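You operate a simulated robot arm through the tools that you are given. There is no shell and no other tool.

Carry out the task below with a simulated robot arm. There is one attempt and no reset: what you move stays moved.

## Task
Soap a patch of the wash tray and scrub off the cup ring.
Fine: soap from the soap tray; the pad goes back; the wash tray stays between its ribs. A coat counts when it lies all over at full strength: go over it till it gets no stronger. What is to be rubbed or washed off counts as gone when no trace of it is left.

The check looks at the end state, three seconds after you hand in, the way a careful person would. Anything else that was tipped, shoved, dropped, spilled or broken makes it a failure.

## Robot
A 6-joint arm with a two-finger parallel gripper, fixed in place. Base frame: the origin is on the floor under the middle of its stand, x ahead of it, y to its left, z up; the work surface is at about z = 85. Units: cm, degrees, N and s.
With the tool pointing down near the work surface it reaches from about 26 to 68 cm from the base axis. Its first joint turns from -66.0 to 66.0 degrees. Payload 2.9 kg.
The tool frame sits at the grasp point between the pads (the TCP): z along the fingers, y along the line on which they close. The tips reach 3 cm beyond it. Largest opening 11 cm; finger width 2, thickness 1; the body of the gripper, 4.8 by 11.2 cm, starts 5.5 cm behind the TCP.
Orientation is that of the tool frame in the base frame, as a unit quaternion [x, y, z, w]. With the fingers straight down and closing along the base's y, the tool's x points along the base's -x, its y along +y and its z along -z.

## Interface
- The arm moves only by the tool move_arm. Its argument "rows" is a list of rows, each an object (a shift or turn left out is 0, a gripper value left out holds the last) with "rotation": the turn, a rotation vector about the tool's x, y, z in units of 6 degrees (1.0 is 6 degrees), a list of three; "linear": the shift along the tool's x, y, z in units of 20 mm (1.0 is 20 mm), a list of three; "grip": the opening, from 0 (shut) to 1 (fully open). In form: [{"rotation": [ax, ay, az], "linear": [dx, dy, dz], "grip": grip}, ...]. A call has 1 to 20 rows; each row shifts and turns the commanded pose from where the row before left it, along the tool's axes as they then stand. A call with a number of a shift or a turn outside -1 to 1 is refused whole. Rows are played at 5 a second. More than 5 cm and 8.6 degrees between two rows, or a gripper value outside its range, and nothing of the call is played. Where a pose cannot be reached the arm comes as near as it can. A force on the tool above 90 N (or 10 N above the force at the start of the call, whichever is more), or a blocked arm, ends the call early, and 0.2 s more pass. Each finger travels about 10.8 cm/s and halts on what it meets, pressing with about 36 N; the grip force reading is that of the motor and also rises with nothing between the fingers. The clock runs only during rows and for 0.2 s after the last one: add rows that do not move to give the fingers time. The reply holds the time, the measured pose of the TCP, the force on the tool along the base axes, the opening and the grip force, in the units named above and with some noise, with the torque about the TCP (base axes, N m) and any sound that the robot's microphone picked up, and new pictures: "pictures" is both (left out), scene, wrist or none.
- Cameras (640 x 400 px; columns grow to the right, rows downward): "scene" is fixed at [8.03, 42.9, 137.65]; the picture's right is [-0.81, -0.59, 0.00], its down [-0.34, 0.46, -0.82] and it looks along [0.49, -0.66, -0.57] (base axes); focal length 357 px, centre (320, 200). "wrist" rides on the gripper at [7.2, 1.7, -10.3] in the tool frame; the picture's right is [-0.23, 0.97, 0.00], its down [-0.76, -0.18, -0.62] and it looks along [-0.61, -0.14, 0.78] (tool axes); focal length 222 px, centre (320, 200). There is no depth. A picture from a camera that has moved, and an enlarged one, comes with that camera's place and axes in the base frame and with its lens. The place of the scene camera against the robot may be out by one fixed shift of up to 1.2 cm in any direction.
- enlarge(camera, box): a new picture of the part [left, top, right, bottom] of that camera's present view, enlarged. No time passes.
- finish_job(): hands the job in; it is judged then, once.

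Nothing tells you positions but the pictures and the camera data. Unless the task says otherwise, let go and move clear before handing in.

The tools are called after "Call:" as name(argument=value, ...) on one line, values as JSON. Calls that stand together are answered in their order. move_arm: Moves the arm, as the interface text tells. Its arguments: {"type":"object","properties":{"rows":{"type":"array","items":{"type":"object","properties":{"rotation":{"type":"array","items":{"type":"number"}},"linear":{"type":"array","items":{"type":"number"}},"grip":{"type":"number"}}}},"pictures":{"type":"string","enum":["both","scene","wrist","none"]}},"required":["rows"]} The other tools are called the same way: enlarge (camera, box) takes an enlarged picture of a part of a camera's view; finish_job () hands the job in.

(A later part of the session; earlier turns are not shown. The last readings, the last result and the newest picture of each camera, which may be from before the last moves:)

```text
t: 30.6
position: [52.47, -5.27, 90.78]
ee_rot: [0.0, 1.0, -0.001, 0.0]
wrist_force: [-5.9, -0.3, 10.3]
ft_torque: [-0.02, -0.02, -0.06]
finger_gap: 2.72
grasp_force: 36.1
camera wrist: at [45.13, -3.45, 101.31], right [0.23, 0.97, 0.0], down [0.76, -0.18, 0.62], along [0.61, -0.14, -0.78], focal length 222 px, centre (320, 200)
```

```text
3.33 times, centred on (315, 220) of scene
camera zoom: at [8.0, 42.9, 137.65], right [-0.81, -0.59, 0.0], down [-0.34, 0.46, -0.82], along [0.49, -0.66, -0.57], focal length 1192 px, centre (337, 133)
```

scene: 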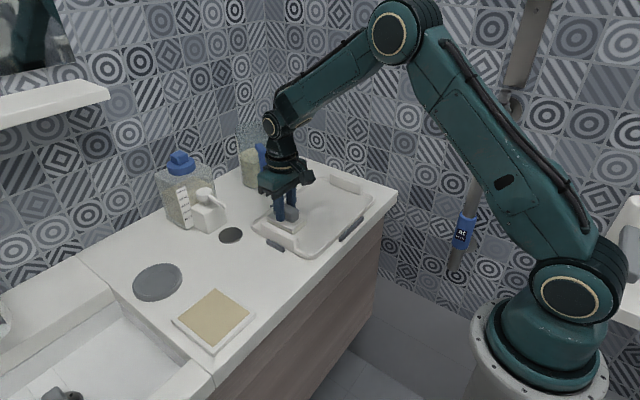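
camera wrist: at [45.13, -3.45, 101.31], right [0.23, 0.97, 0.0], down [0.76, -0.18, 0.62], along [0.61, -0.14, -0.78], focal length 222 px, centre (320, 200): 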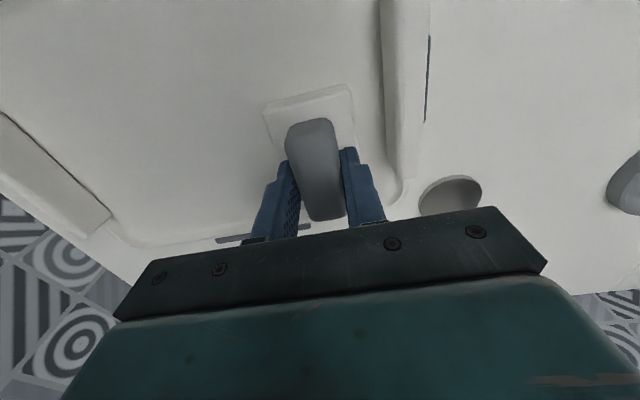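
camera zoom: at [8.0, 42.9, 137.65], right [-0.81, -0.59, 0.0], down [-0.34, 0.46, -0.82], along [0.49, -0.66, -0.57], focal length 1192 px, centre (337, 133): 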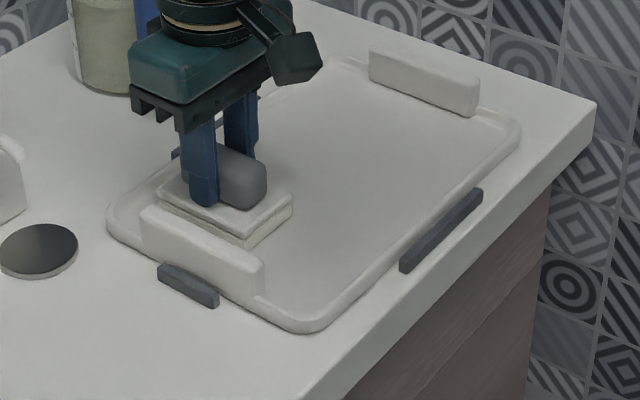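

The stain has faded a lot. I'll lift straight up and look at what remains and whether a soap coat is visible.

Call:
move_arm(rows=[{"linear": [0, 0, -0.3]}, {"linear": [0, 0, -0.7]}, {"linear": [0.5, 0, -1]}, {"linear": [1, 0.3, -1]}, {"linear": [1, 0.3, -1]}, {"linear": [1, 0.3, -1]}, {"linear": [0, 0, 0]}])

Call:
enlarge(camera="wrist", box=[100, 10, 460, 240])

Call:
enlarge(camera="scene", box=[240, 170, 400, 270])

```text
t: 32.2
position: [45.35, -3.49, 100.7]
ee_rot: [0.0, 1.0, 0.0, 0.0]
wrist_force: [-0.5, 0.4, -1.5]
ft_torque: [0.03, 0.0, -0.03]
finger_gap: 2.74
grasp_force: 35.9
camera wrist: at [38.08, -1.63, 111.24], right [0.23, 0.97, 0.0], down [0.76, -0.18, 0.62], along [0.61, -0.14, -0.78], focal length 222 px, centre (320, 200)
```

scene: 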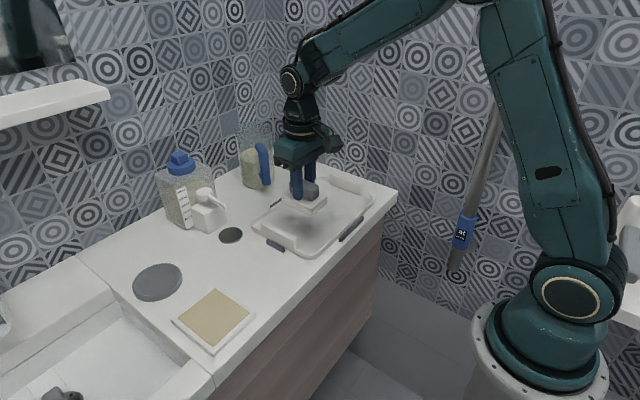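
wrist: 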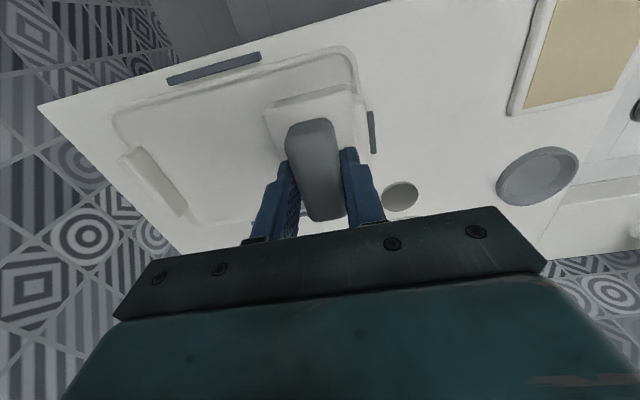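

```text
1.74 times, centred on (280, 125) of wrist
camera zoom: at [38.08, -1.63, 111.24], right [0.23, 0.97, 0.0], down [0.76, -0.18, 0.62], along [0.61, -0.14, -0.78], focal length 386 px, centre (390, 330)
```

zoom: 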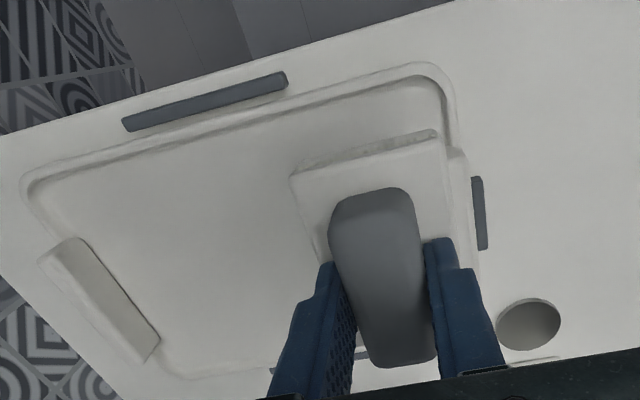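

```text
4.00 times, centred on (320, 220) of scene
camera zoom: at [8.03, 42.9, 137.65], right [-0.81, -0.59, 0.0], down [-0.34, 0.46, -0.82], along [0.49, -0.66, -0.57], focal length 1430 px, centre (320, 120)
```

zoom: 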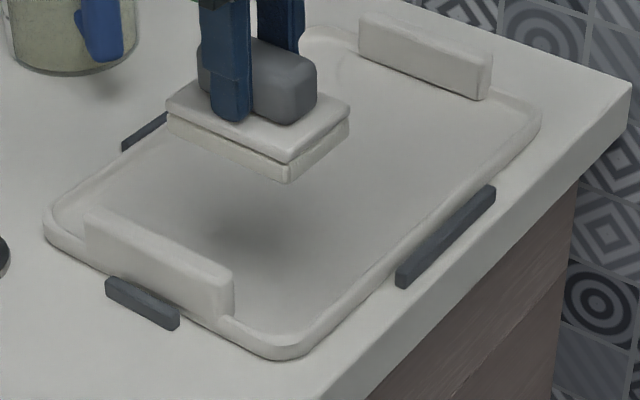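

The stain looks gone from here; I'll move aside in +y to get an unobstructed view of the patch.

Call:
move_arm(rows=[{"linear": [0, 1, 0]}, {"linear": [0, 1, 0]}, {"linear": [0, 1, 0]}, {"linear": [0, 1, 0]}, {"linear": [0, 0.5, 0]}, {"linear": [0, 0, 0]}])

Call:
enlarge(camera="wrist", box=[40, 50, 300, 230])

Call:
enlarge(camera="scene", box=[240, 170, 400, 270])

Call:
enlarge(camera="scene", box=[265, 195, 345, 250])

```text
t: 33.6
position: [45.47, 5.64, 100.65]
ee_rot: [0.0, 1.0, -0.001, 0.0]
wrist_force: [0.9, 1.4, 0.2]
ft_torque: [0.02, 0.0, 0.02]
finger_gap: 2.72
grasp_force: 35.5
camera wrist: at [38.12, 7.38, 111.21], right [0.23, 0.97, 0.0], down [0.76, -0.18, 0.62], along [0.61, -0.14, -0.78], focal length 222 px, centre (320, 200)
```

scene: 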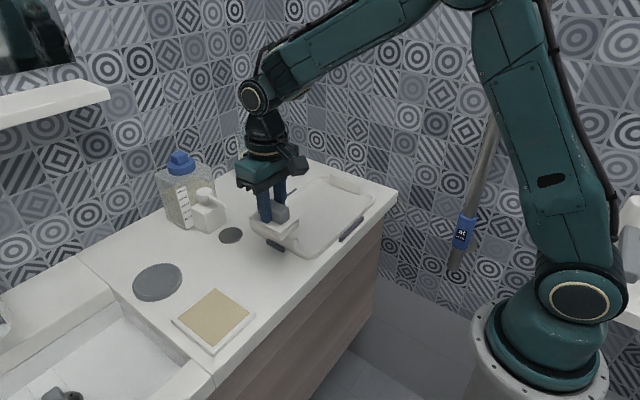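
wrist: 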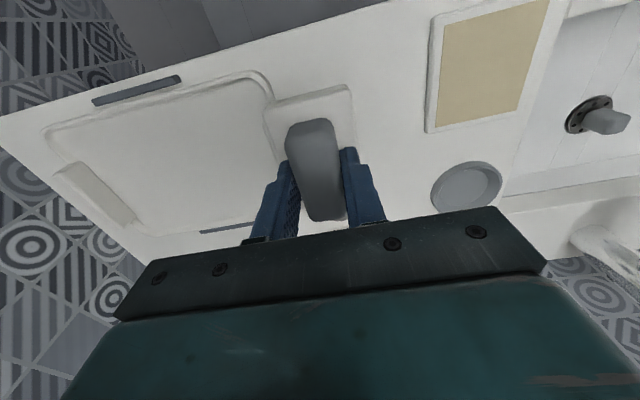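

```text
2.22 times, centred on (170, 140) of wrist
camera zoom: at [38.12, 7.38, 111.21], right [0.23, 0.97, 0.0], down [0.76, -0.18, 0.62], along [0.61, -0.14, -0.78], focal length 494 px, centre (653, 333)
```

zoom: 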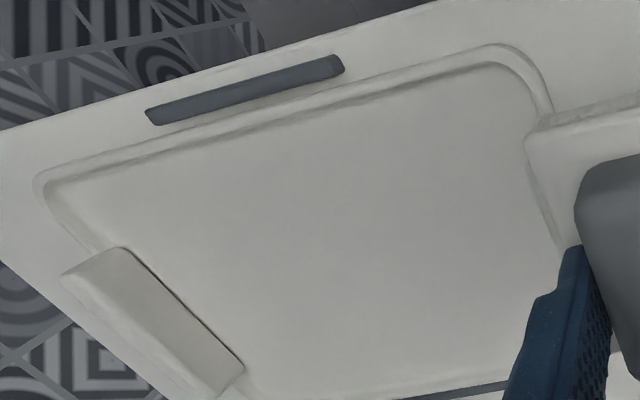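

```text
4.00 times, centred on (320, 220) of scene
camera zoom: at [8.03, 42.9, 137.65], right [-0.81, -0.59, 0.0], down [-0.34, 0.46, -0.82], along [0.49, -0.66, -0.57], focal length 1430 px, centre (320, 120)
```

zoom: 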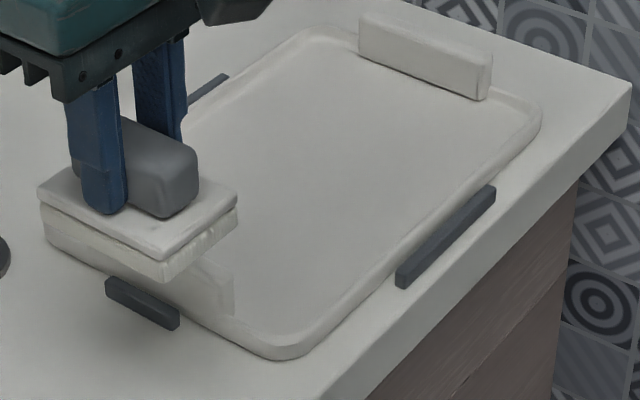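

```text
7.27 times, centred on (305, 222) of scene
camera zoom: at [8.03, 42.9, 137.65], right [-0.81, -0.59, 0.0], down [-0.34, 0.46, -0.82], along [0.49, -0.66, -0.57], focal length 2600 px, centre (429, 36)
```

zoom: 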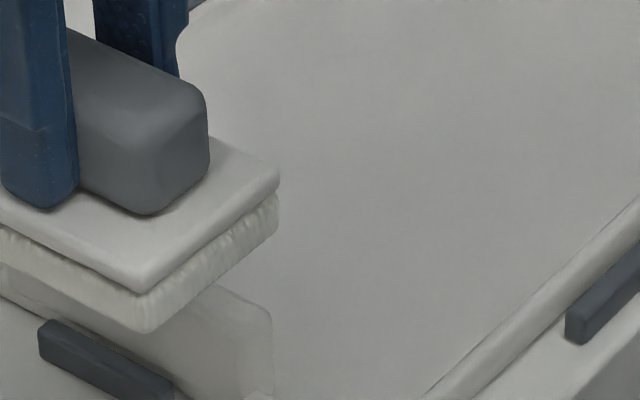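

The stain area now shows as clean with no obvious coat. I'll zoom in tightly to look for faint traces and for a soap film.

Call:
enlarge(camera="wrist", box=[180, 100, 280, 220])

Call:
enlarge(camera="wrist", box=[60, 70, 270, 220])

Call:
enlarge(camera="scene", box=[290, 180, 380, 250])

Call:
enlarge(camera="scene", box=[240, 200, 320, 260])

```text
3.33 times, centred on (230, 160) of wrist
camera zoom: at [38.12, 7.38, 111.21], right [0.23, 0.97, 0.0], down [0.76, -0.18, 0.62], along [0.61, -0.14, -0.78], focal length 740 px, centre (620, 333)
```

zoom: 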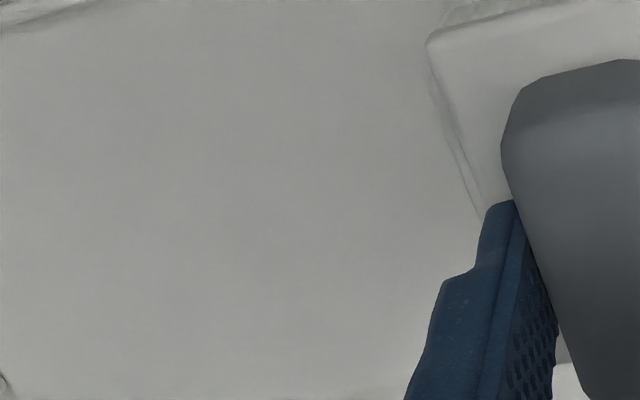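

```text
2.67 times, centred on (165, 145) of wrist
camera zoom: at [38.12, 7.38, 111.21], right [0.23, 0.97, 0.0], down [0.76, -0.18, 0.62], along [0.61, -0.14, -0.78], focal length 592 px, centre (733, 347)
```

zoom: 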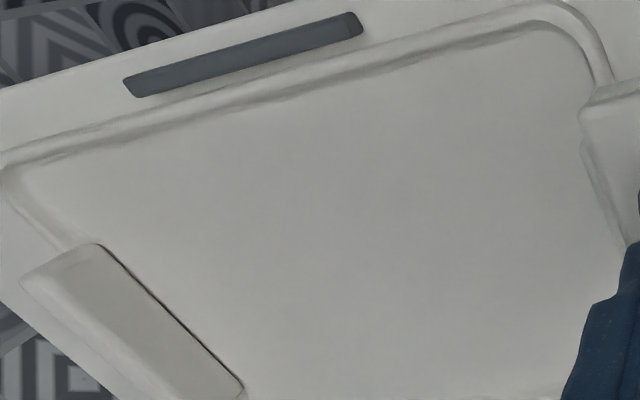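

```text
5.71 times, centred on (335, 215) of scene
camera zoom: at [8.03, 42.9, 137.65], right [-0.81, -0.59, 0.0], down [-0.34, 0.46, -0.82], along [0.49, -0.66, -0.57], focal length 2042 px, centre (234, 114)
```

zoom: 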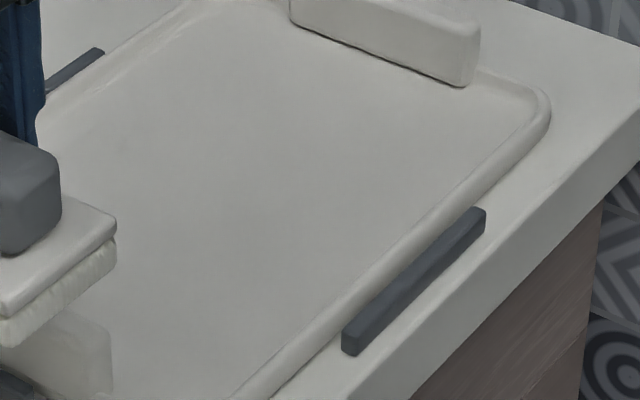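

```text
6.67 times, centred on (280, 230) of scene
camera zoom: at [8.03, 42.9, 137.65], right [-0.81, -0.59, 0.0], down [-0.34, 0.46, -0.82], along [0.49, -0.66, -0.57], focal length 2383 px, centre (587, 0)
```

zoom: 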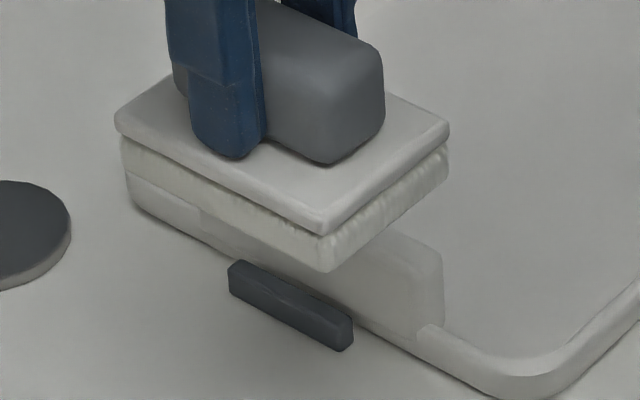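

The ring looks gone, and a coat isn't distinguishable yet. I'll go back and keep working the soap over the whole stain area in x-direction lanes, starting with the y ≈ −8.2 lane.

Call:
move_arm(rows=[{"linear": [-0.108, -0.979, 0.2]}, {"linear": [-0.108, -0.979, 0.2]}, {"linear": [-0.108, -0.979, 0.2]}, {"linear": [-0.108, -0.979, 0.2]}, {"linear": [-0.108, -0.979, 0.2]}, {"linear": [-0.108, -0.979, 0.2]}, {"linear": [-0.108, -0.976, 0.2]}, {"linear": [0, 0, 1]}, {"linear": [0, 0, 1]}, {"linear": [0, 0, 0.8]}, {"linear": [0, 0, 0.5]}, {"linear": [0, 0, 0.25]}, {"linear": [0, 0, 0.03]}, {"linear": [0, 0, 0.02]}, {"linear": [0, 0, 0]}], pictures="scene")

```text
t: 36.8
position: [46.92, -8.27, 90.75]
ee_rot: [0.0, 1.0, 0.0, -0.001]
wrist_force: [-0.7, 0.8, 6.4]
ft_torque: [0.03, 0.04, -0.01]
finger_gap: 2.72
grasp_force: 36.2
```

scene: 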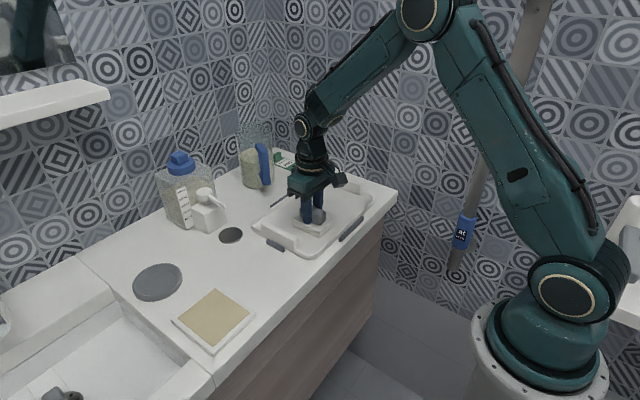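

Call:
move_arm(rows=[{"linear": [-0.47, 0, 0.01]}, {"linear": [-0.47, 0, 0]}, {"linear": [-0.47, 0, 0]}, {"linear": [-0.47, 0, 0]}, {"linear": [-0.47, 0, 0]}, {"linear": [-0.47, 0, 0]}, {"linear": [0.47, 0, 0]}, {"linear": [0.47, 0, 0]}, {"linear": [0.47, 0, 0]}, {"linear": [0.47, 0, 0]}, {"linear": [0.47, 0, 0]}, {"linear": [0.47, 0, 0]}, {"linear": [-0.47, 0, 0]}, {"linear": [-0.47, 0, 0]}, {"linear": [-0.47, 0, 0]}, {"linear": [-0.47, 0, 0]}, {"linear": [-0.47, 0, 0]}, {"linear": [-0.47, 0, 0]}, {"linear": [0, 0, 0]}])

Call:
enlarge(camera="wrist", box=[150, 0, 460, 190])

Call:
enlarge(camera="scene", box=[240, 170, 400, 270])

```text
t: 40.8
position: [52.6, -8.22, 90.75]
ee_rot: [0.0, 1.0, -0.001, 0.0]
wrist_force: [-4.8, 0.4, 10.5]
ft_torque: [0.0, 0.09, -0.03]
finger_gap: 2.73
grasp_force: 36.2
camera wrist: at [45.31, -6.37, 101.29], right [0.23, 0.97, 0.0], down [0.76, -0.18, 0.62], along [0.61, -0.14, -0.78], focal length 222 px, centre (320, 200)
```

scene: 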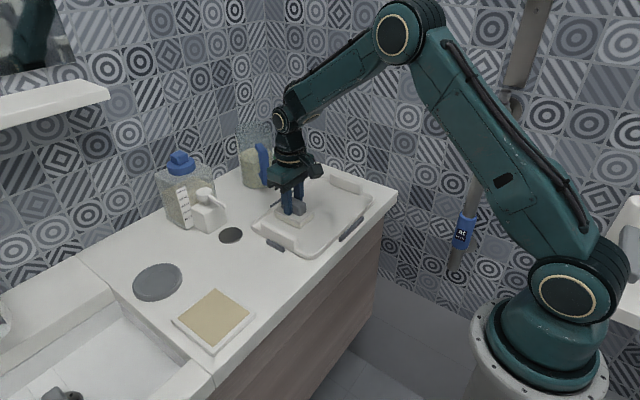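
wrist: 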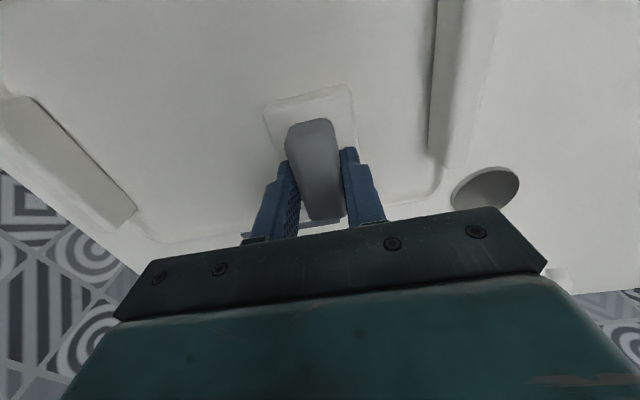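

```text
2.06 times, centred on (305, 95) of wrist
camera zoom: at [45.31, -6.37, 101.29], right [0.23, 0.97, 0.0], down [0.76, -0.18, 0.62], along [0.61, -0.14, -0.78], focal length 459 px, centre (351, 417)
```

zoom: 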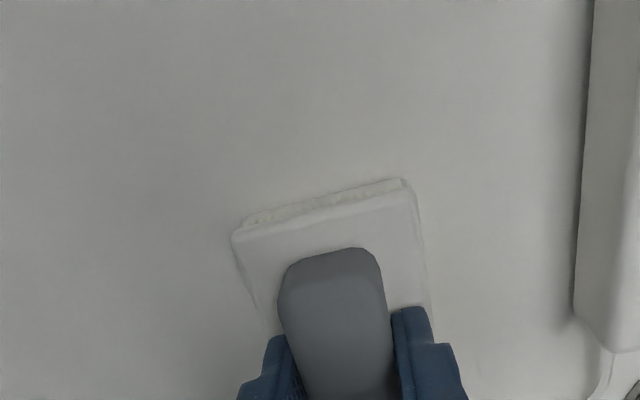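

```text
4.00 times, centred on (320, 220) of scene
camera zoom: at [8.0, 42.91, 137.65], right [-0.81, -0.59, 0.0], down [-0.34, 0.46, -0.82], along [0.49, -0.66, -0.57], focal length 1430 px, centre (320, 120)
```

zoom: 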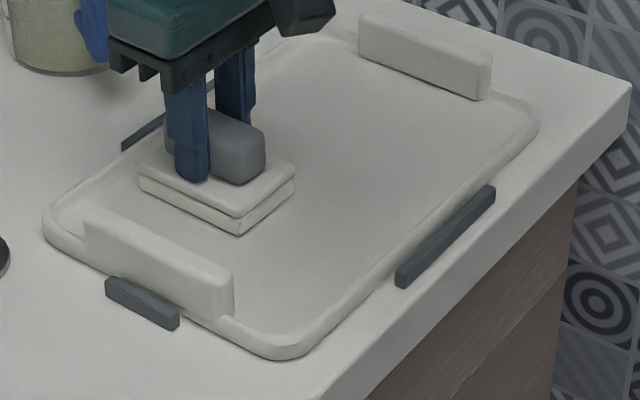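

Call:
enlarge(camera="wrist", box=[130, 0, 300, 110])

Call:
enlarge(camera="scene", box=[300, 190, 360, 230])

Call:
enlarge(camera="scene", box=[270, 210, 330, 250])

```text
3.64 times, centred on (215, 55) of wrist
camera zoom: at [45.31, -6.37, 101.29], right [0.23, 0.97, 0.0], down [0.76, -0.18, 0.62], along [0.61, -0.14, -0.78], focal length 808 px, centre (702, 727)
```

zoom: 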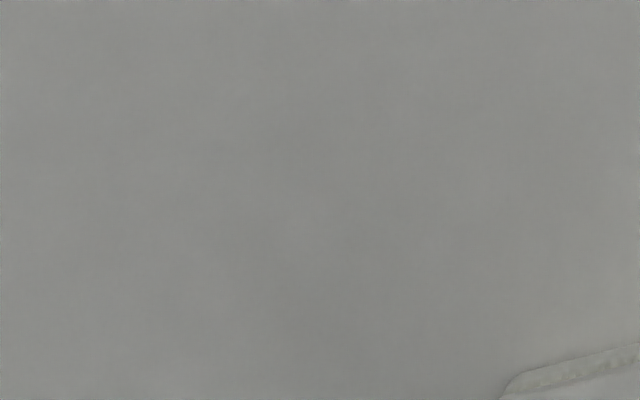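

```text
10.00 times, centred on (330, 210) of scene
camera zoom: at [8.0, 42.91, 137.65], right [-0.81, -0.59, 0.0], down [-0.34, 0.46, -0.82], along [0.49, -0.66, -0.57], focal length 3574 px, centre (220, 100)
```

zoom: 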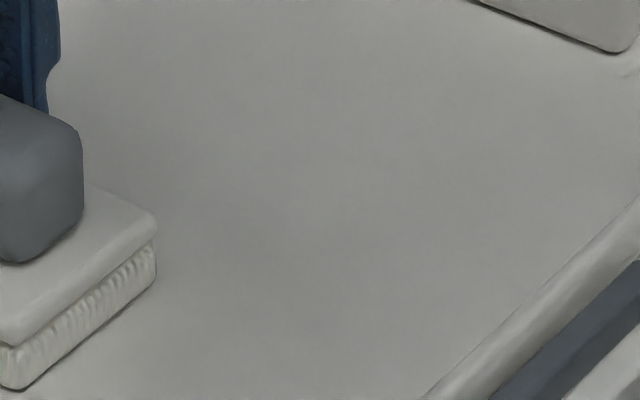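

```text
10.00 times, centred on (300, 230) of scene
camera zoom: at [8.0, 42.91, 137.65], right [-0.81, -0.59, 0.0], down [-0.34, 0.46, -0.82], along [0.49, -0.66, -0.57], focal length 3574 px, centre (520, -100)
```

zoom: 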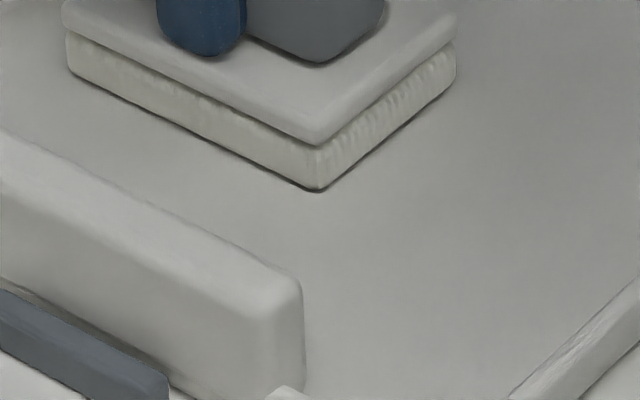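

No film is distinguishable yet, and the ring shows no trace. I'll continue over the remaining lanes, moving only in +y (towards the rib) while in contact.

Call:
move_arm(rows=[{"linear": [0, 0.37, 0]}, {"linear": [0, 0.37, 0]}, {"linear": [0.5, 0, 0]}, {"linear": [0.5, 0, 0]}, {"linear": [0.5, 0, 0]}, {"linear": [0.5, 0, 0]}, {"linear": [0.4, 0, 0]}, {"linear": [0.4, 0, 0]}, {"linear": [-0.5, 0, 0]}, {"linear": [-0.5, 0, 0]}, {"linear": [-0.5, 0, 0]}, {"linear": [-0.5, 0, 0]}, {"linear": [-0.4, 0, 0]}, {"linear": [-0.4, 0, 0]}, {"linear": [0.5, 0, 0]}, {"linear": [0.5, 0, 0]}, {"linear": [0.5, 0, 0]}, {"linear": [0.5, 0, 0]}, {"linear": [0.4, 0, 0]}, {"linear": [0.4, 0, 0]}], pictures="none")

Call:
move_arm(rows=[{"linear": [0, 0.35, 0]}, {"linear": [0, 0.35, 0]}, {"linear": [-0.5, 0, 0]}, {"linear": [-0.5, 0, 0]}, {"linear": [-0.5, 0, 0]}, {"linear": [-0.5, 0, 0]}, {"linear": [-0.4, 0, 0]}, {"linear": [-0.4, 0, 0]}, {"linear": [0.5, 0, 0]}, {"linear": [0.5, 0, 0]}, {"linear": [0.5, 0, 0]}, {"linear": [0.5, 0, 0]}, {"linear": [0.4, 0, 0]}, {"linear": [0.4, 0, 0]}, {"linear": [-0.5, 0, 0]}, {"linear": [-0.5, 0, 0]}, {"linear": [-0.5, 0, 0]}, {"linear": [-0.5, 0, 0]}, {"linear": [-0.4, 0, 0]}, {"linear": [-0.4, 0, 0]}], pictures="scene")

```text
t: 45.0
position: [46.81, -6.73, 90.93]
ee_rot: [0.0, 1.0, 0.0, 0.0]
wrist_force: [1.7, -0.1, 3.0]
ft_torque: [0.05, -0.02, -0.01]
finger_gap: 2.73
grasp_force: 36.0
```

```text
t: 49.2
position: [52.48, -5.28, 90.74]
ee_rot: [0.0, 1.0, 0.0, 0.0]
wrist_force: [0.7, -0.4, 1.3]
ft_torque: [0.0, 0.0, -0.01]
finger_gap: 2.75
grasp_force: 35.7
```

scene: 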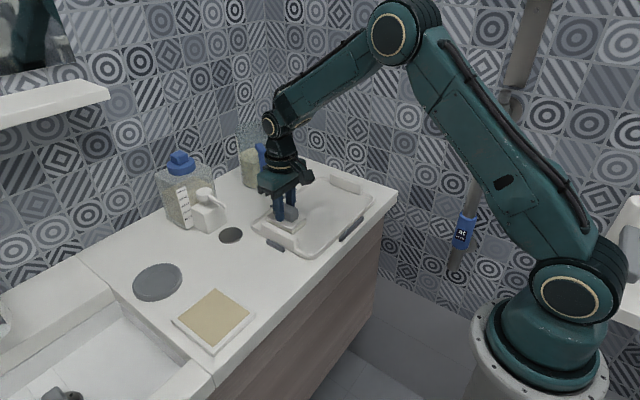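

Contact has become light here. I'll lift, move aside to the same viewing pose as before and compare.

Call:
move_arm(rows=[{"linear": [0, 0, -0.3]}, {"linear": [0, 0, -0.7]}, {"linear": [0.5, 0, -1]}, {"linear": [1, 0.3, -1]}, {"linear": [1, 0.3, -1]}, {"linear": [1, 0.3, -1]}, {"linear": [0, 1, 0]}, {"linear": [0, 1, 0]}, {"linear": [0, 1, 0]}, {"linear": [0, 1, 0]}, {"linear": [0, 1, 0]}, {"linear": [0, 1, 0]}, {"linear": [0, 1, 0]}, {"linear": [0, 0, 0]}])

Call:
enlarge(camera="scene", box=[230, 160, 400, 270])

Call:
enlarge(camera="wrist", box=[0, 60, 270, 230])

Call:
enlarge(camera="scene", box=[200, 190, 300, 280])

```text
t: 52.2
position: [45.61, 10.46, 100.73]
ee_rot: [0.0, 1.0, -0.001, 0.0]
wrist_force: [0.1, -0.1, -0.6]
ft_torque: [0.02, 0.0, -0.02]
finger_gap: 2.74
grasp_force: 36.5
camera wrist: at [38.26, 12.36, 111.26], right [0.23, 0.97, 0.0], down [0.76, -0.18, 0.62], along [0.61, -0.14, -0.78], focal length 222 px, centre (320, 200)
```

scene: 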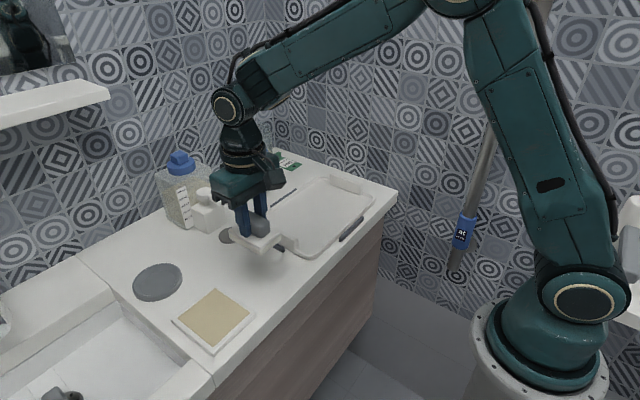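
wrist: 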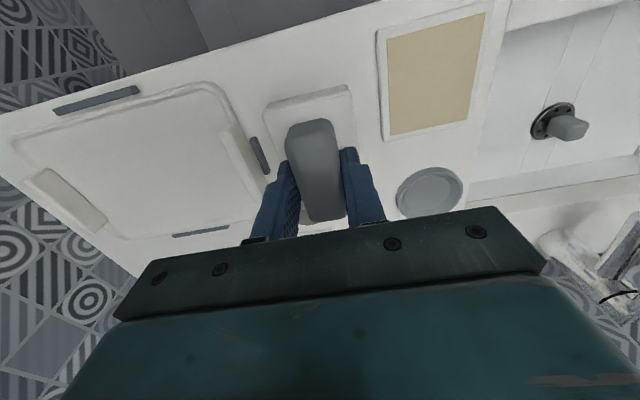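

```text
3.64 times, centred on (315, 215) of scene
camera zoom: at [8.03, 42.9, 137.65], right [-0.81, -0.59, 0.0], down [-0.34, 0.46, -0.82], along [0.49, -0.66, -0.57], focal length 1300 px, centre (338, 146)
```

zoom: 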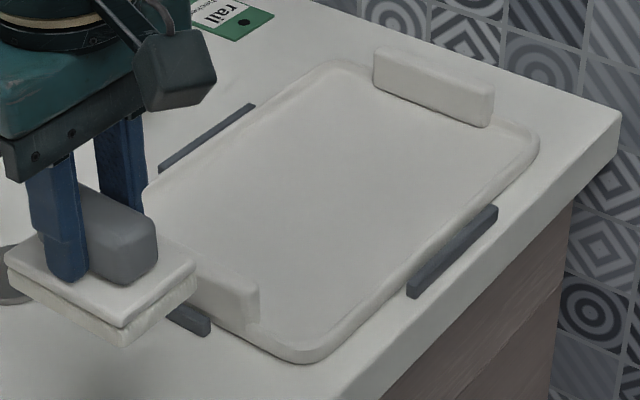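

```text
2.35 times, centred on (135, 145) of wrist
camera zoom: at [38.26, 12.36, 111.26], right [0.23, 0.97, 0.0], down [0.76, -0.18, 0.62], along [0.61, -0.14, -0.78], focal length 523 px, centre (755, 329)
```

zoom: 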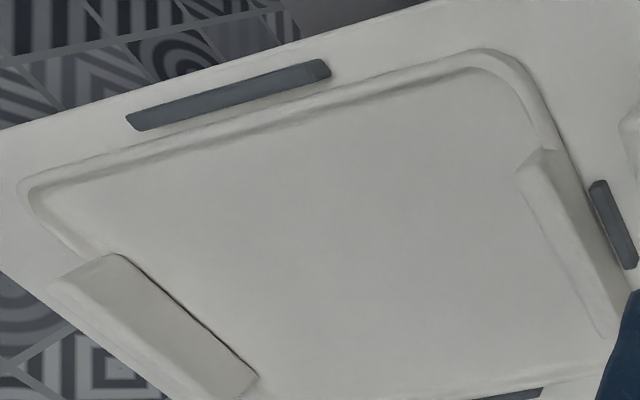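

```text
4.44 times, centred on (250, 235) of scene
camera zoom: at [8.03, 42.9, 137.65], right [-0.81, -0.59, 0.0], down [-0.34, 0.46, -0.82], along [0.49, -0.66, -0.57], focal length 1589 px, centre (631, 44)
```

zoom: 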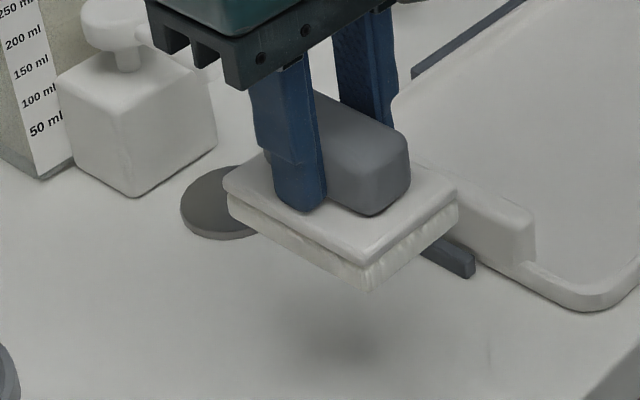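

Call:
enlarge(camera="scene", box=[280, 192, 350, 240])

Call:
enlarge(camera="wrist", box=[100, 90, 250, 210])

Call:
enlarge(camera="wrist", box=[250, 70, 370, 150])

```text
8.33 times, centred on (315, 216) of scene
camera zoom: at [8.03, 42.9, 137.65], right [-0.81, -0.59, 0.0], down [-0.34, 0.46, -0.82], along [0.49, -0.66, -0.57], focal length 2979 px, centre (362, 67)
```

zoom: 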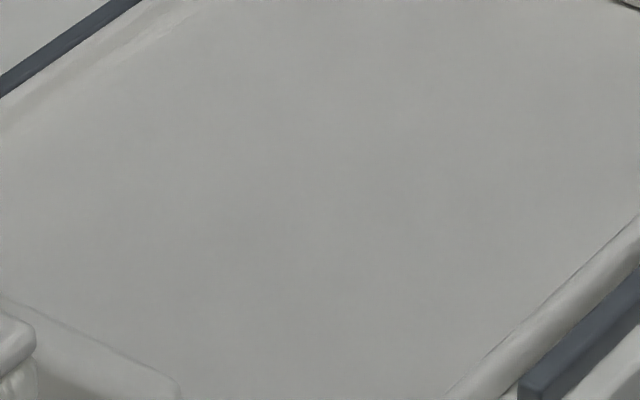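

```text
3.33 times, centred on (175, 150) of wrist
camera zoom: at [38.26, 12.36, 111.26], right [0.23, 0.97, 0.0], down [0.76, -0.18, 0.62], along [0.61, -0.14, -0.78], focal length 740 px, centre (803, 367)
```

zoom: 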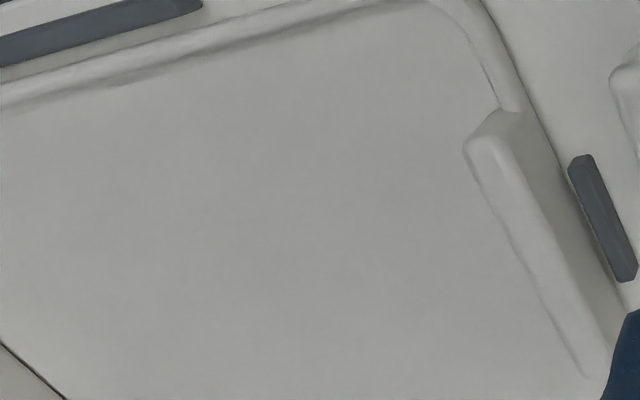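

```text
5.00 times, centred on (310, 110) of wrist
camera zoom: at [38.26, 12.36, 111.26], right [0.23, 0.97, 0.0], down [0.76, -0.18, 0.62], along [0.61, -0.14, -0.78], focal length 1111 px, centre (370, 650)
```

zoom: 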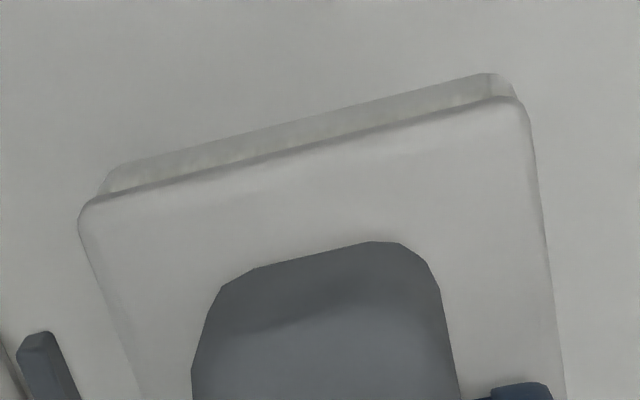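

The ring shows no trace, but a white film on a white tray is hard to judge. I'll look from the other side of the tray for a different viewing angle.

Call:
move_arm(rows=[{"linear": [0, -1, 0]}, {"linear": [0, -1, 0]}, {"linear": [0, -1, 0]}, {"linear": [0, -1, 0]}, {"linear": [0, -1, 0]}, {"linear": [0, -1, 0]}, {"linear": [0, -1, 0]}, {"linear": [0, -1, 0]}, {"linear": [0, -1, 0]}, {"linear": [0, -1, 0]}, {"linear": [0, -1, 0]}, {"linear": [0, -1, 0.3]}, {"linear": [0, -1, 0.5]}, {"linear": [0, -0.5, 0.5]}, {"linear": [0, 0, 0.5]}, {"linear": [0, 0, 0]}])

Call:
enlarge(camera="wrist", box=[300, 0, 560, 190])

Call:
enlarge(camera="scene", box=[230, 180, 360, 270])

```text
t: 55.6
position: [45.64, -16.6, 97.11]
ee_rot: [0.0, 1.0, 0.0, 0.001]
wrist_force: [-0.7, 0.0, -1.7]
ft_torque: [-0.03, 0.02, 0.01]
finger_gap: 2.73
grasp_force: 35.6
camera wrist: at [38.3, -14.7, 107.61], right [0.23, 0.97, 0.0], down [0.76, -0.18, 0.62], along [0.61, -0.14, -0.78], focal length 222 px, centre (320, 200)
```

scene: 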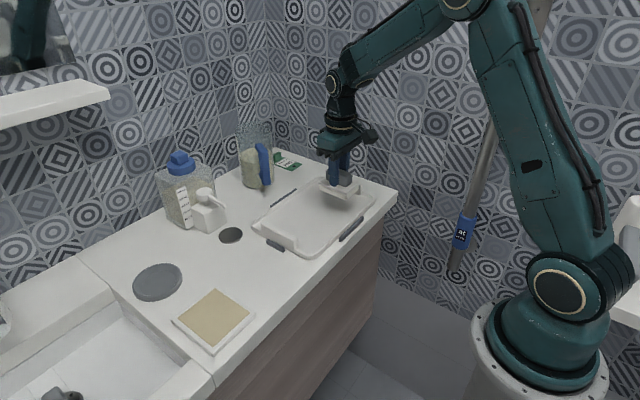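
wrist: 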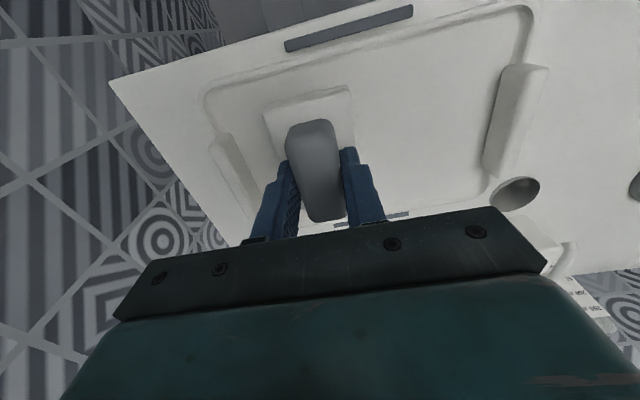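

```text
2.11 times, centred on (430, 95) of wrist
camera zoom: at [38.3, -14.7, 107.61], right [0.23, 0.97, 0.0], down [0.76, -0.18, 0.62], along [0.61, -0.14, -0.78], focal length 468 px, centre (88, 421)
```

zoom: 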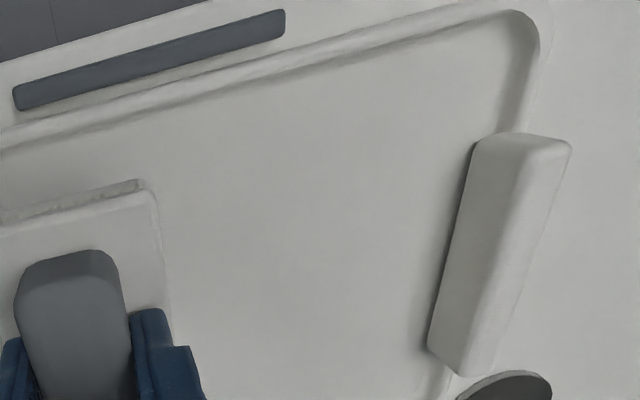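

```text
4.44 times, centred on (295, 225) of scene
camera zoom: at [8.03, 42.9, 137.65], right [-0.81, -0.59, 0.0], down [-0.34, 0.46, -0.82], along [0.49, -0.66, -0.57], focal length 1589 px, centre (431, 89)
```

zoom: 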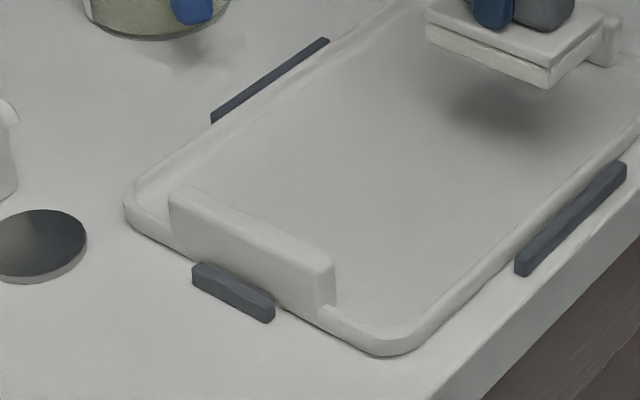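

No trace of the ring and no clear film. Since the soap patch isn't marked, I'll test whether soaping the clean far half of the tray shows a visible coat, using x strokes at y ≈ −16.5.

Call:
move_arm(rows=[{"linear": [-0.35, 0, 0.9]}, {"linear": [-0.35, 0, 0.9]}, {"linear": [0, 0, 0.8]}, {"linear": [0, 0, 0.4]}, {"linear": [0, 0, 0.15]}, {"linear": [0, 0, 0.05]}, {"linear": [0, 0, 0.02]}, {"linear": [0, 0, 0]}], pictures="none")

```text
t: 57.4
position: [47.07, -16.55, 90.82]
ee_rot: [0.0, 1.0, 0.0, 0.002]
wrist_force: [0.6, -0.7, 8.8]
ft_torque: [0.01, 0.26, 0.0]
finger_gap: 2.74
grasp_force: 35.6
```

Call:
move_arm(rows=[{"linear": [-0.47, 0, 0.01]}, {"linear": [-0.47, 0, 0]}, {"linear": [-0.47, 0, 0]}, {"linear": [-0.47, 0, 0]}, {"linear": [-0.47, 0, 0]}, {"linear": [-0.47, 0, 0]}, {"linear": [0.47, 0, 0]}, {"linear": [0.47, 0, 0]}, {"linear": [0.47, 0, 0]}, {"linear": [0.47, 0, 0]}, {"linear": [0.47, 0, 0]}, {"linear": [0.47, 0, 0]}, {"linear": [-0.47, 0, 0]}, {"linear": [-0.47, 0, 0]}, {"linear": [-0.47, 0, 0]}, {"linear": [-0.47, 0, 0]}, {"linear": [-0.47, 0, 0]}, {"linear": [-0.47, 0, 0]}, {"linear": [0, 0, 0]}])

Call:
enlarge(camera="wrist", box=[150, 0, 460, 190])

Call:
enlarge(camera="scene", box=[260, 160, 400, 260])

```text
t: 61.4
position: [52.59, -16.54, 90.92]
ee_rot: [0.0, 1.0, 0.0, 0.001]
wrist_force: [-7.6, -0.5, 18.5]
ft_torque: [0.01, 0.25, -0.03]
finger_gap: 2.73
grasp_force: 35.7
camera wrist: at [45.33, -14.65, 101.25], right [0.23, 0.97, 0.0], down [0.76, -0.18, 0.62], along [0.61, -0.14, -0.78], focal length 222 px, centre (320, 200)
```

scene: 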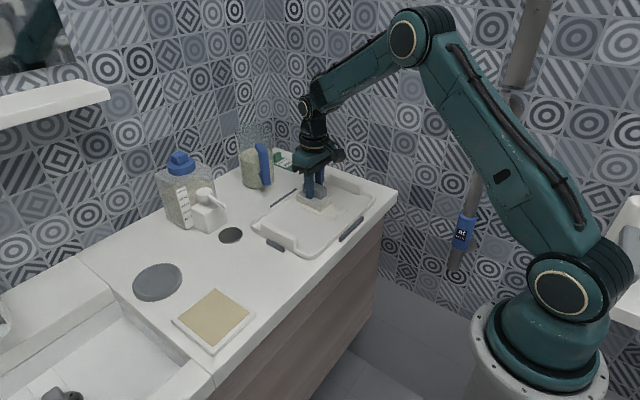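
wrist: 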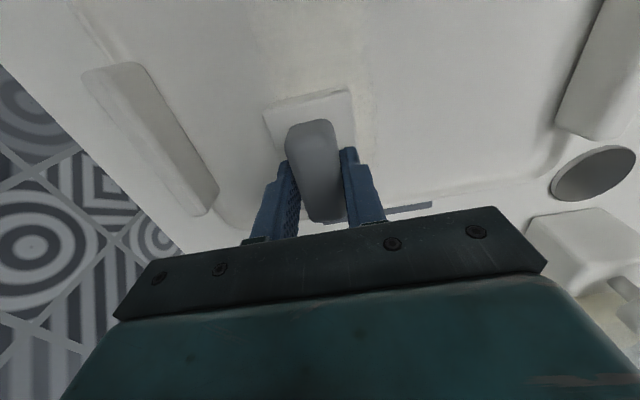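

```text
2.06 times, centred on (305, 95) of wrist
camera zoom: at [45.33, -14.65, 101.25], right [0.23, 0.97, 0.0], down [0.76, -0.18, 0.62], along [0.61, -0.14, -0.78], focal length 459 px, centre (351, 417)
```

zoom: 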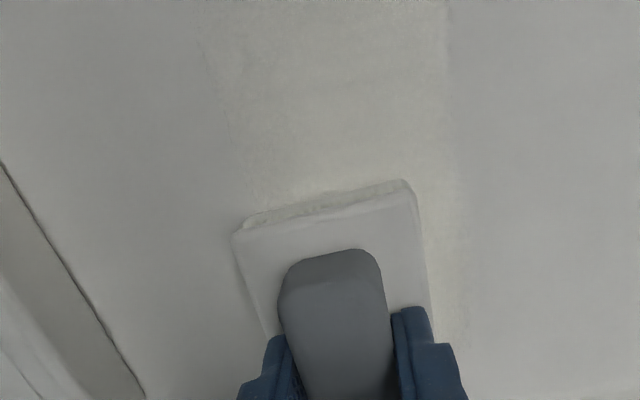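

```text
4.00 times, centred on (330, 210) of scene
camera zoom: at [7.98, 42.91, 137.65], right [-0.81, -0.59, 0.0], down [-0.34, 0.46, -0.82], along [0.49, -0.66, -0.57], focal length 1430 px, centre (280, 160)
```

zoom: 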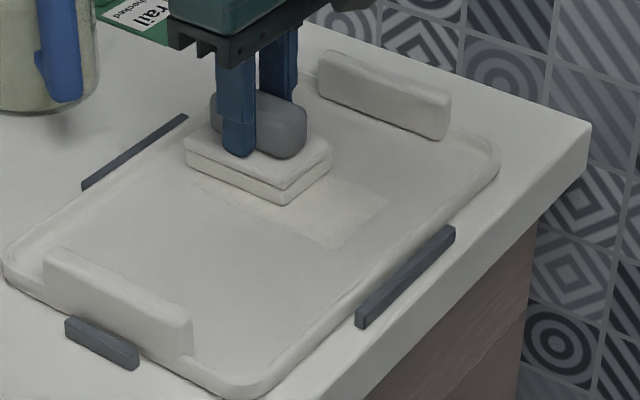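

A coat is visible here: the rubbed swath shows a creamy film with defined edges. Looking closer to see its extent.

Call:
enlarge(camera="wrist", box=[190, 0, 440, 150])

Call:
enlarge(camera="scene", box=[295, 185, 375, 235])

Call:
enlarge(camera="wrist", box=[330, 80, 580, 230])

```text
2.56 times, centred on (315, 75) of wrist
camera zoom: at [45.33, -14.65, 101.25], right [0.23, 0.97, 0.0], down [0.76, -0.18, 0.62], along [0.61, -0.14, -0.78], focal length 569 px, centre (333, 520)
```

zoom: 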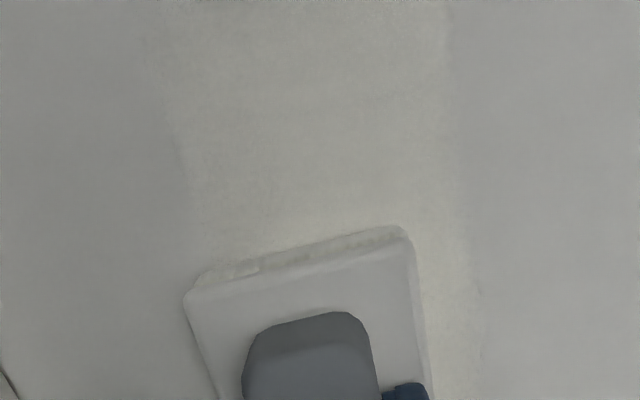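

```text
8.00 times, centred on (335, 210) of scene
camera zoom: at [7.98, 42.91, 137.65], right [-0.81, -0.59, 0.0], down [-0.34, 0.46, -0.82], along [0.49, -0.66, -0.57], focal length 2860 px, centre (200, 120)
```

zoom: 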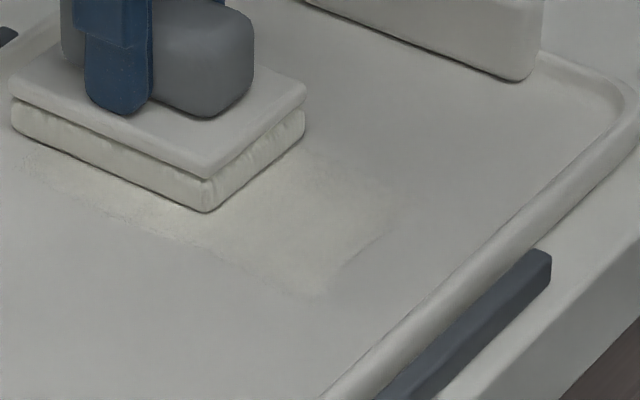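

```text
2.56 times, centred on (455, 155) of wrist
camera zoom: at [45.33, -14.65, 101.25], right [0.23, 0.97, 0.0], down [0.76, -0.18, 0.62], along [0.61, -0.14, -0.78], focal length 569 px, centre (-26, 315)
```

zoom: 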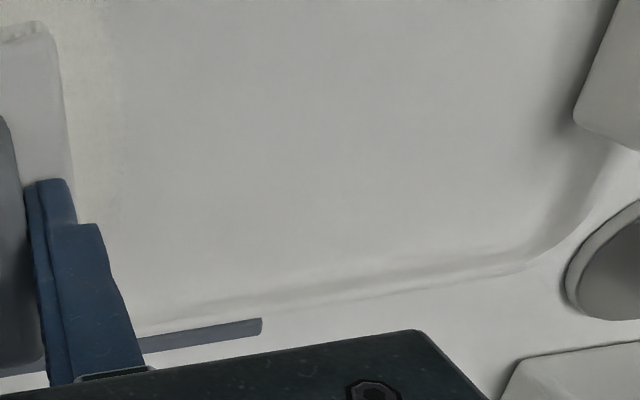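

Call:
move_arm(rows=[{"linear": [0, 0, -0.3]}, {"linear": [0, 0, -0.7]}, {"linear": [0, 0, -1]}, {"linear": [0.5, 0.5, -1]}, {"linear": [1, 1, -1]}, {"linear": [1, 1, -1]}, {"linear": [1, 1, 0]}, {"linear": [0, 1, 0]}, {"linear": [0, 1, 0]}, {"linear": [0, 1, 0]}, {"linear": [0, 1, 0]}, {"linear": [0, 1, 0]}, {"linear": [0, 0, 0]}])

Call:
enlarge(camera="scene", box=[250, 165, 390, 265])

Call:
enlarge(camera="wrist", box=[80, 20, 300, 220])

Call:
enlarge(camera="scene", box=[280, 180, 370, 240])

```text
t: 64.2
position: [45.62, 0.36, 100.83]
ee_rot: [0.0, 1.0, 0.0, 0.0]
wrist_force: [-0.4, -0.1, -1.1]
ft_torque: [0.02, -0.01, 0.0]
finger_gap: 2.72
grasp_force: 36.2
camera wrist: at [38.35, 2.3, 111.22], right [0.23, 0.97, 0.0], down [0.76, -0.18, 0.62], along [0.61, -0.14, -0.78], focal length 222 px, centre (320, 200)
```

scene: 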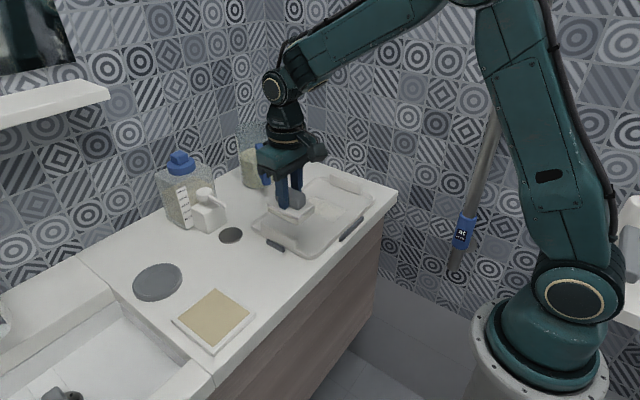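
wrist: 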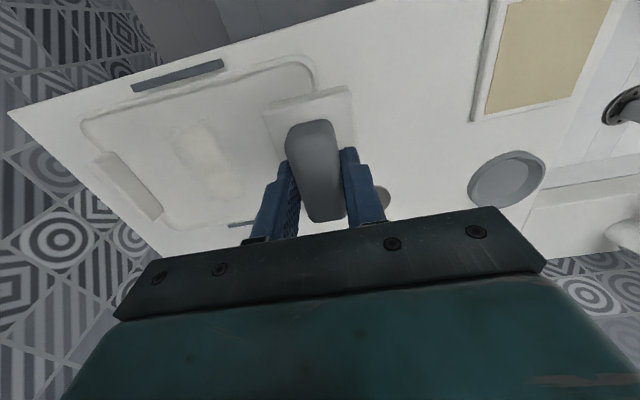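

```text
4.00 times, centred on (320, 215) of scene
camera zoom: at [8.03, 42.9, 137.65], right [-0.81, -0.59, 0.0], down [-0.34, 0.46, -0.82], along [0.49, -0.66, -0.57], focal length 1430 px, centre (320, 140)
```

zoom: 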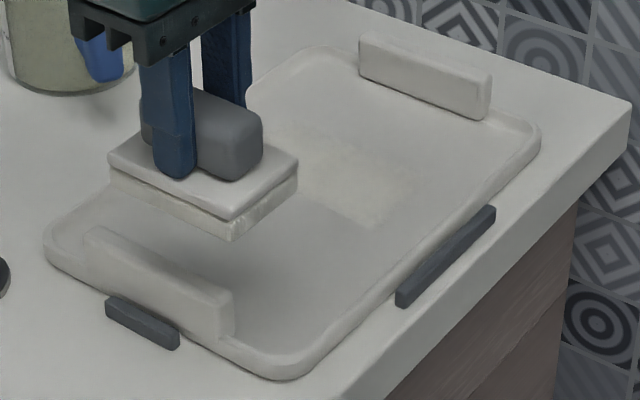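

```text
2.00 times, centred on (190, 120) of wrist
camera zoom: at [38.35, 2.3, 111.22], right [0.23, 0.97, 0.0], down [0.76, -0.18, 0.62], along [0.61, -0.14, -0.78], focal length 444 px, centre (580, 360)
```

zoom: 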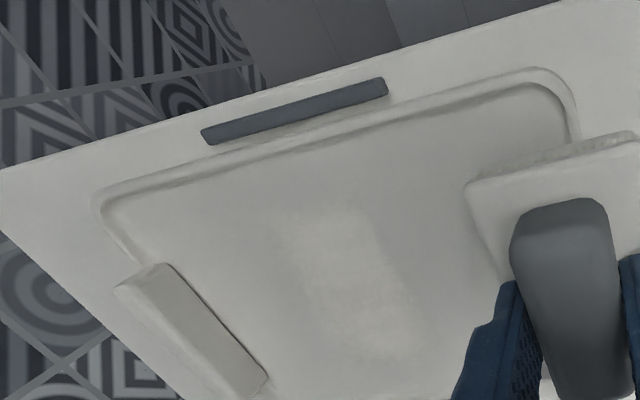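

```text
6.67 times, centred on (325, 210) of scene
camera zoom: at [8.03, 42.9, 137.65], right [-0.81, -0.59, 0.0], down [-0.34, 0.46, -0.82], along [0.49, -0.66, -0.57], focal length 2383 px, centre (287, 133)
```

zoom: 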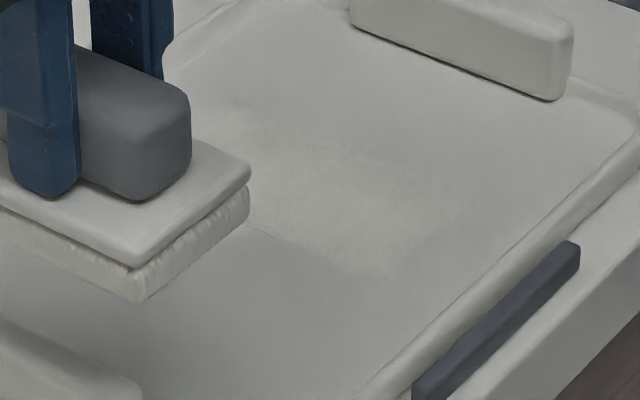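

A coat is visible at roughly x 44–56, y −12 to −19, so the patch to soap is in the middle/far half of the tray. I'll go back and work lanes there, starting with y ≈ −14.2.

Call:
move_arm(rows=[{"linear": [-0.064, -0.9175, 0.2]}, {"linear": [-0.064, -0.9175, 0.2]}, {"linear": [-0.064, -0.9175, 0.2]}, {"linear": [-0.064, -0.9175, 0.2]}, {"linear": [-0.064, -0.9175, 0.2]}, {"linear": [-0.064, -0.9175, 0.2]}, {"linear": [-0.064, -0.9175, 0.2]}, {"linear": [-0.064, -0.9175, 0.2]}, {"linear": [0, 0, 1]}, {"linear": [0, 0, 1]}, {"linear": [0, 0, 0.8]}, {"linear": [0, 0, 0.4]}, {"linear": [0, 0, 0.15]}, {"linear": [0, 0, 0.05]}, {"linear": [0, 0, 0.02]}, {"linear": [0, 0, 0]}], pictures="wrist")

Call:
enlarge(camera="wrist", box=[150, 0, 460, 190])

```text
t: 67.6
position: [46.66, -14.21, 90.85]
ee_rot: [-0.001, 1.0, 0.0, 0.001]
wrist_force: [-4.9, 1.2, 15.2]
ft_torque: [0.04, 0.24, 0.0]
finger_gap: 2.71
grasp_force: 35.8
camera wrist: at [39.38, -12.43, 101.24], right [0.23, 0.97, 0.0], down [0.76, -0.18, 0.62], along [0.61, -0.14, -0.78], focal length 222 px, centre (320, 200)
```

wrist: 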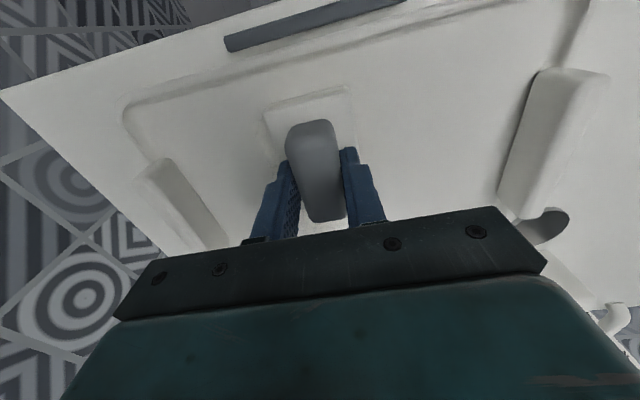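

```text
2.06 times, centred on (305, 95) of wrist
camera zoom: at [39.38, -12.43, 101.24], right [0.23, 0.97, 0.0], down [0.76, -0.18, 0.62], along [0.61, -0.14, -0.78], focal length 459 px, centre (351, 417)
```

zoom: 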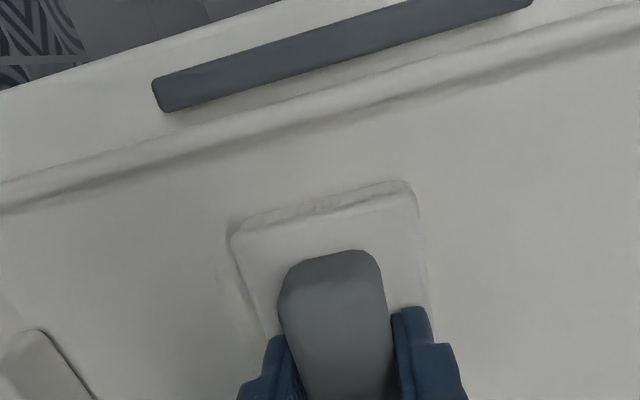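

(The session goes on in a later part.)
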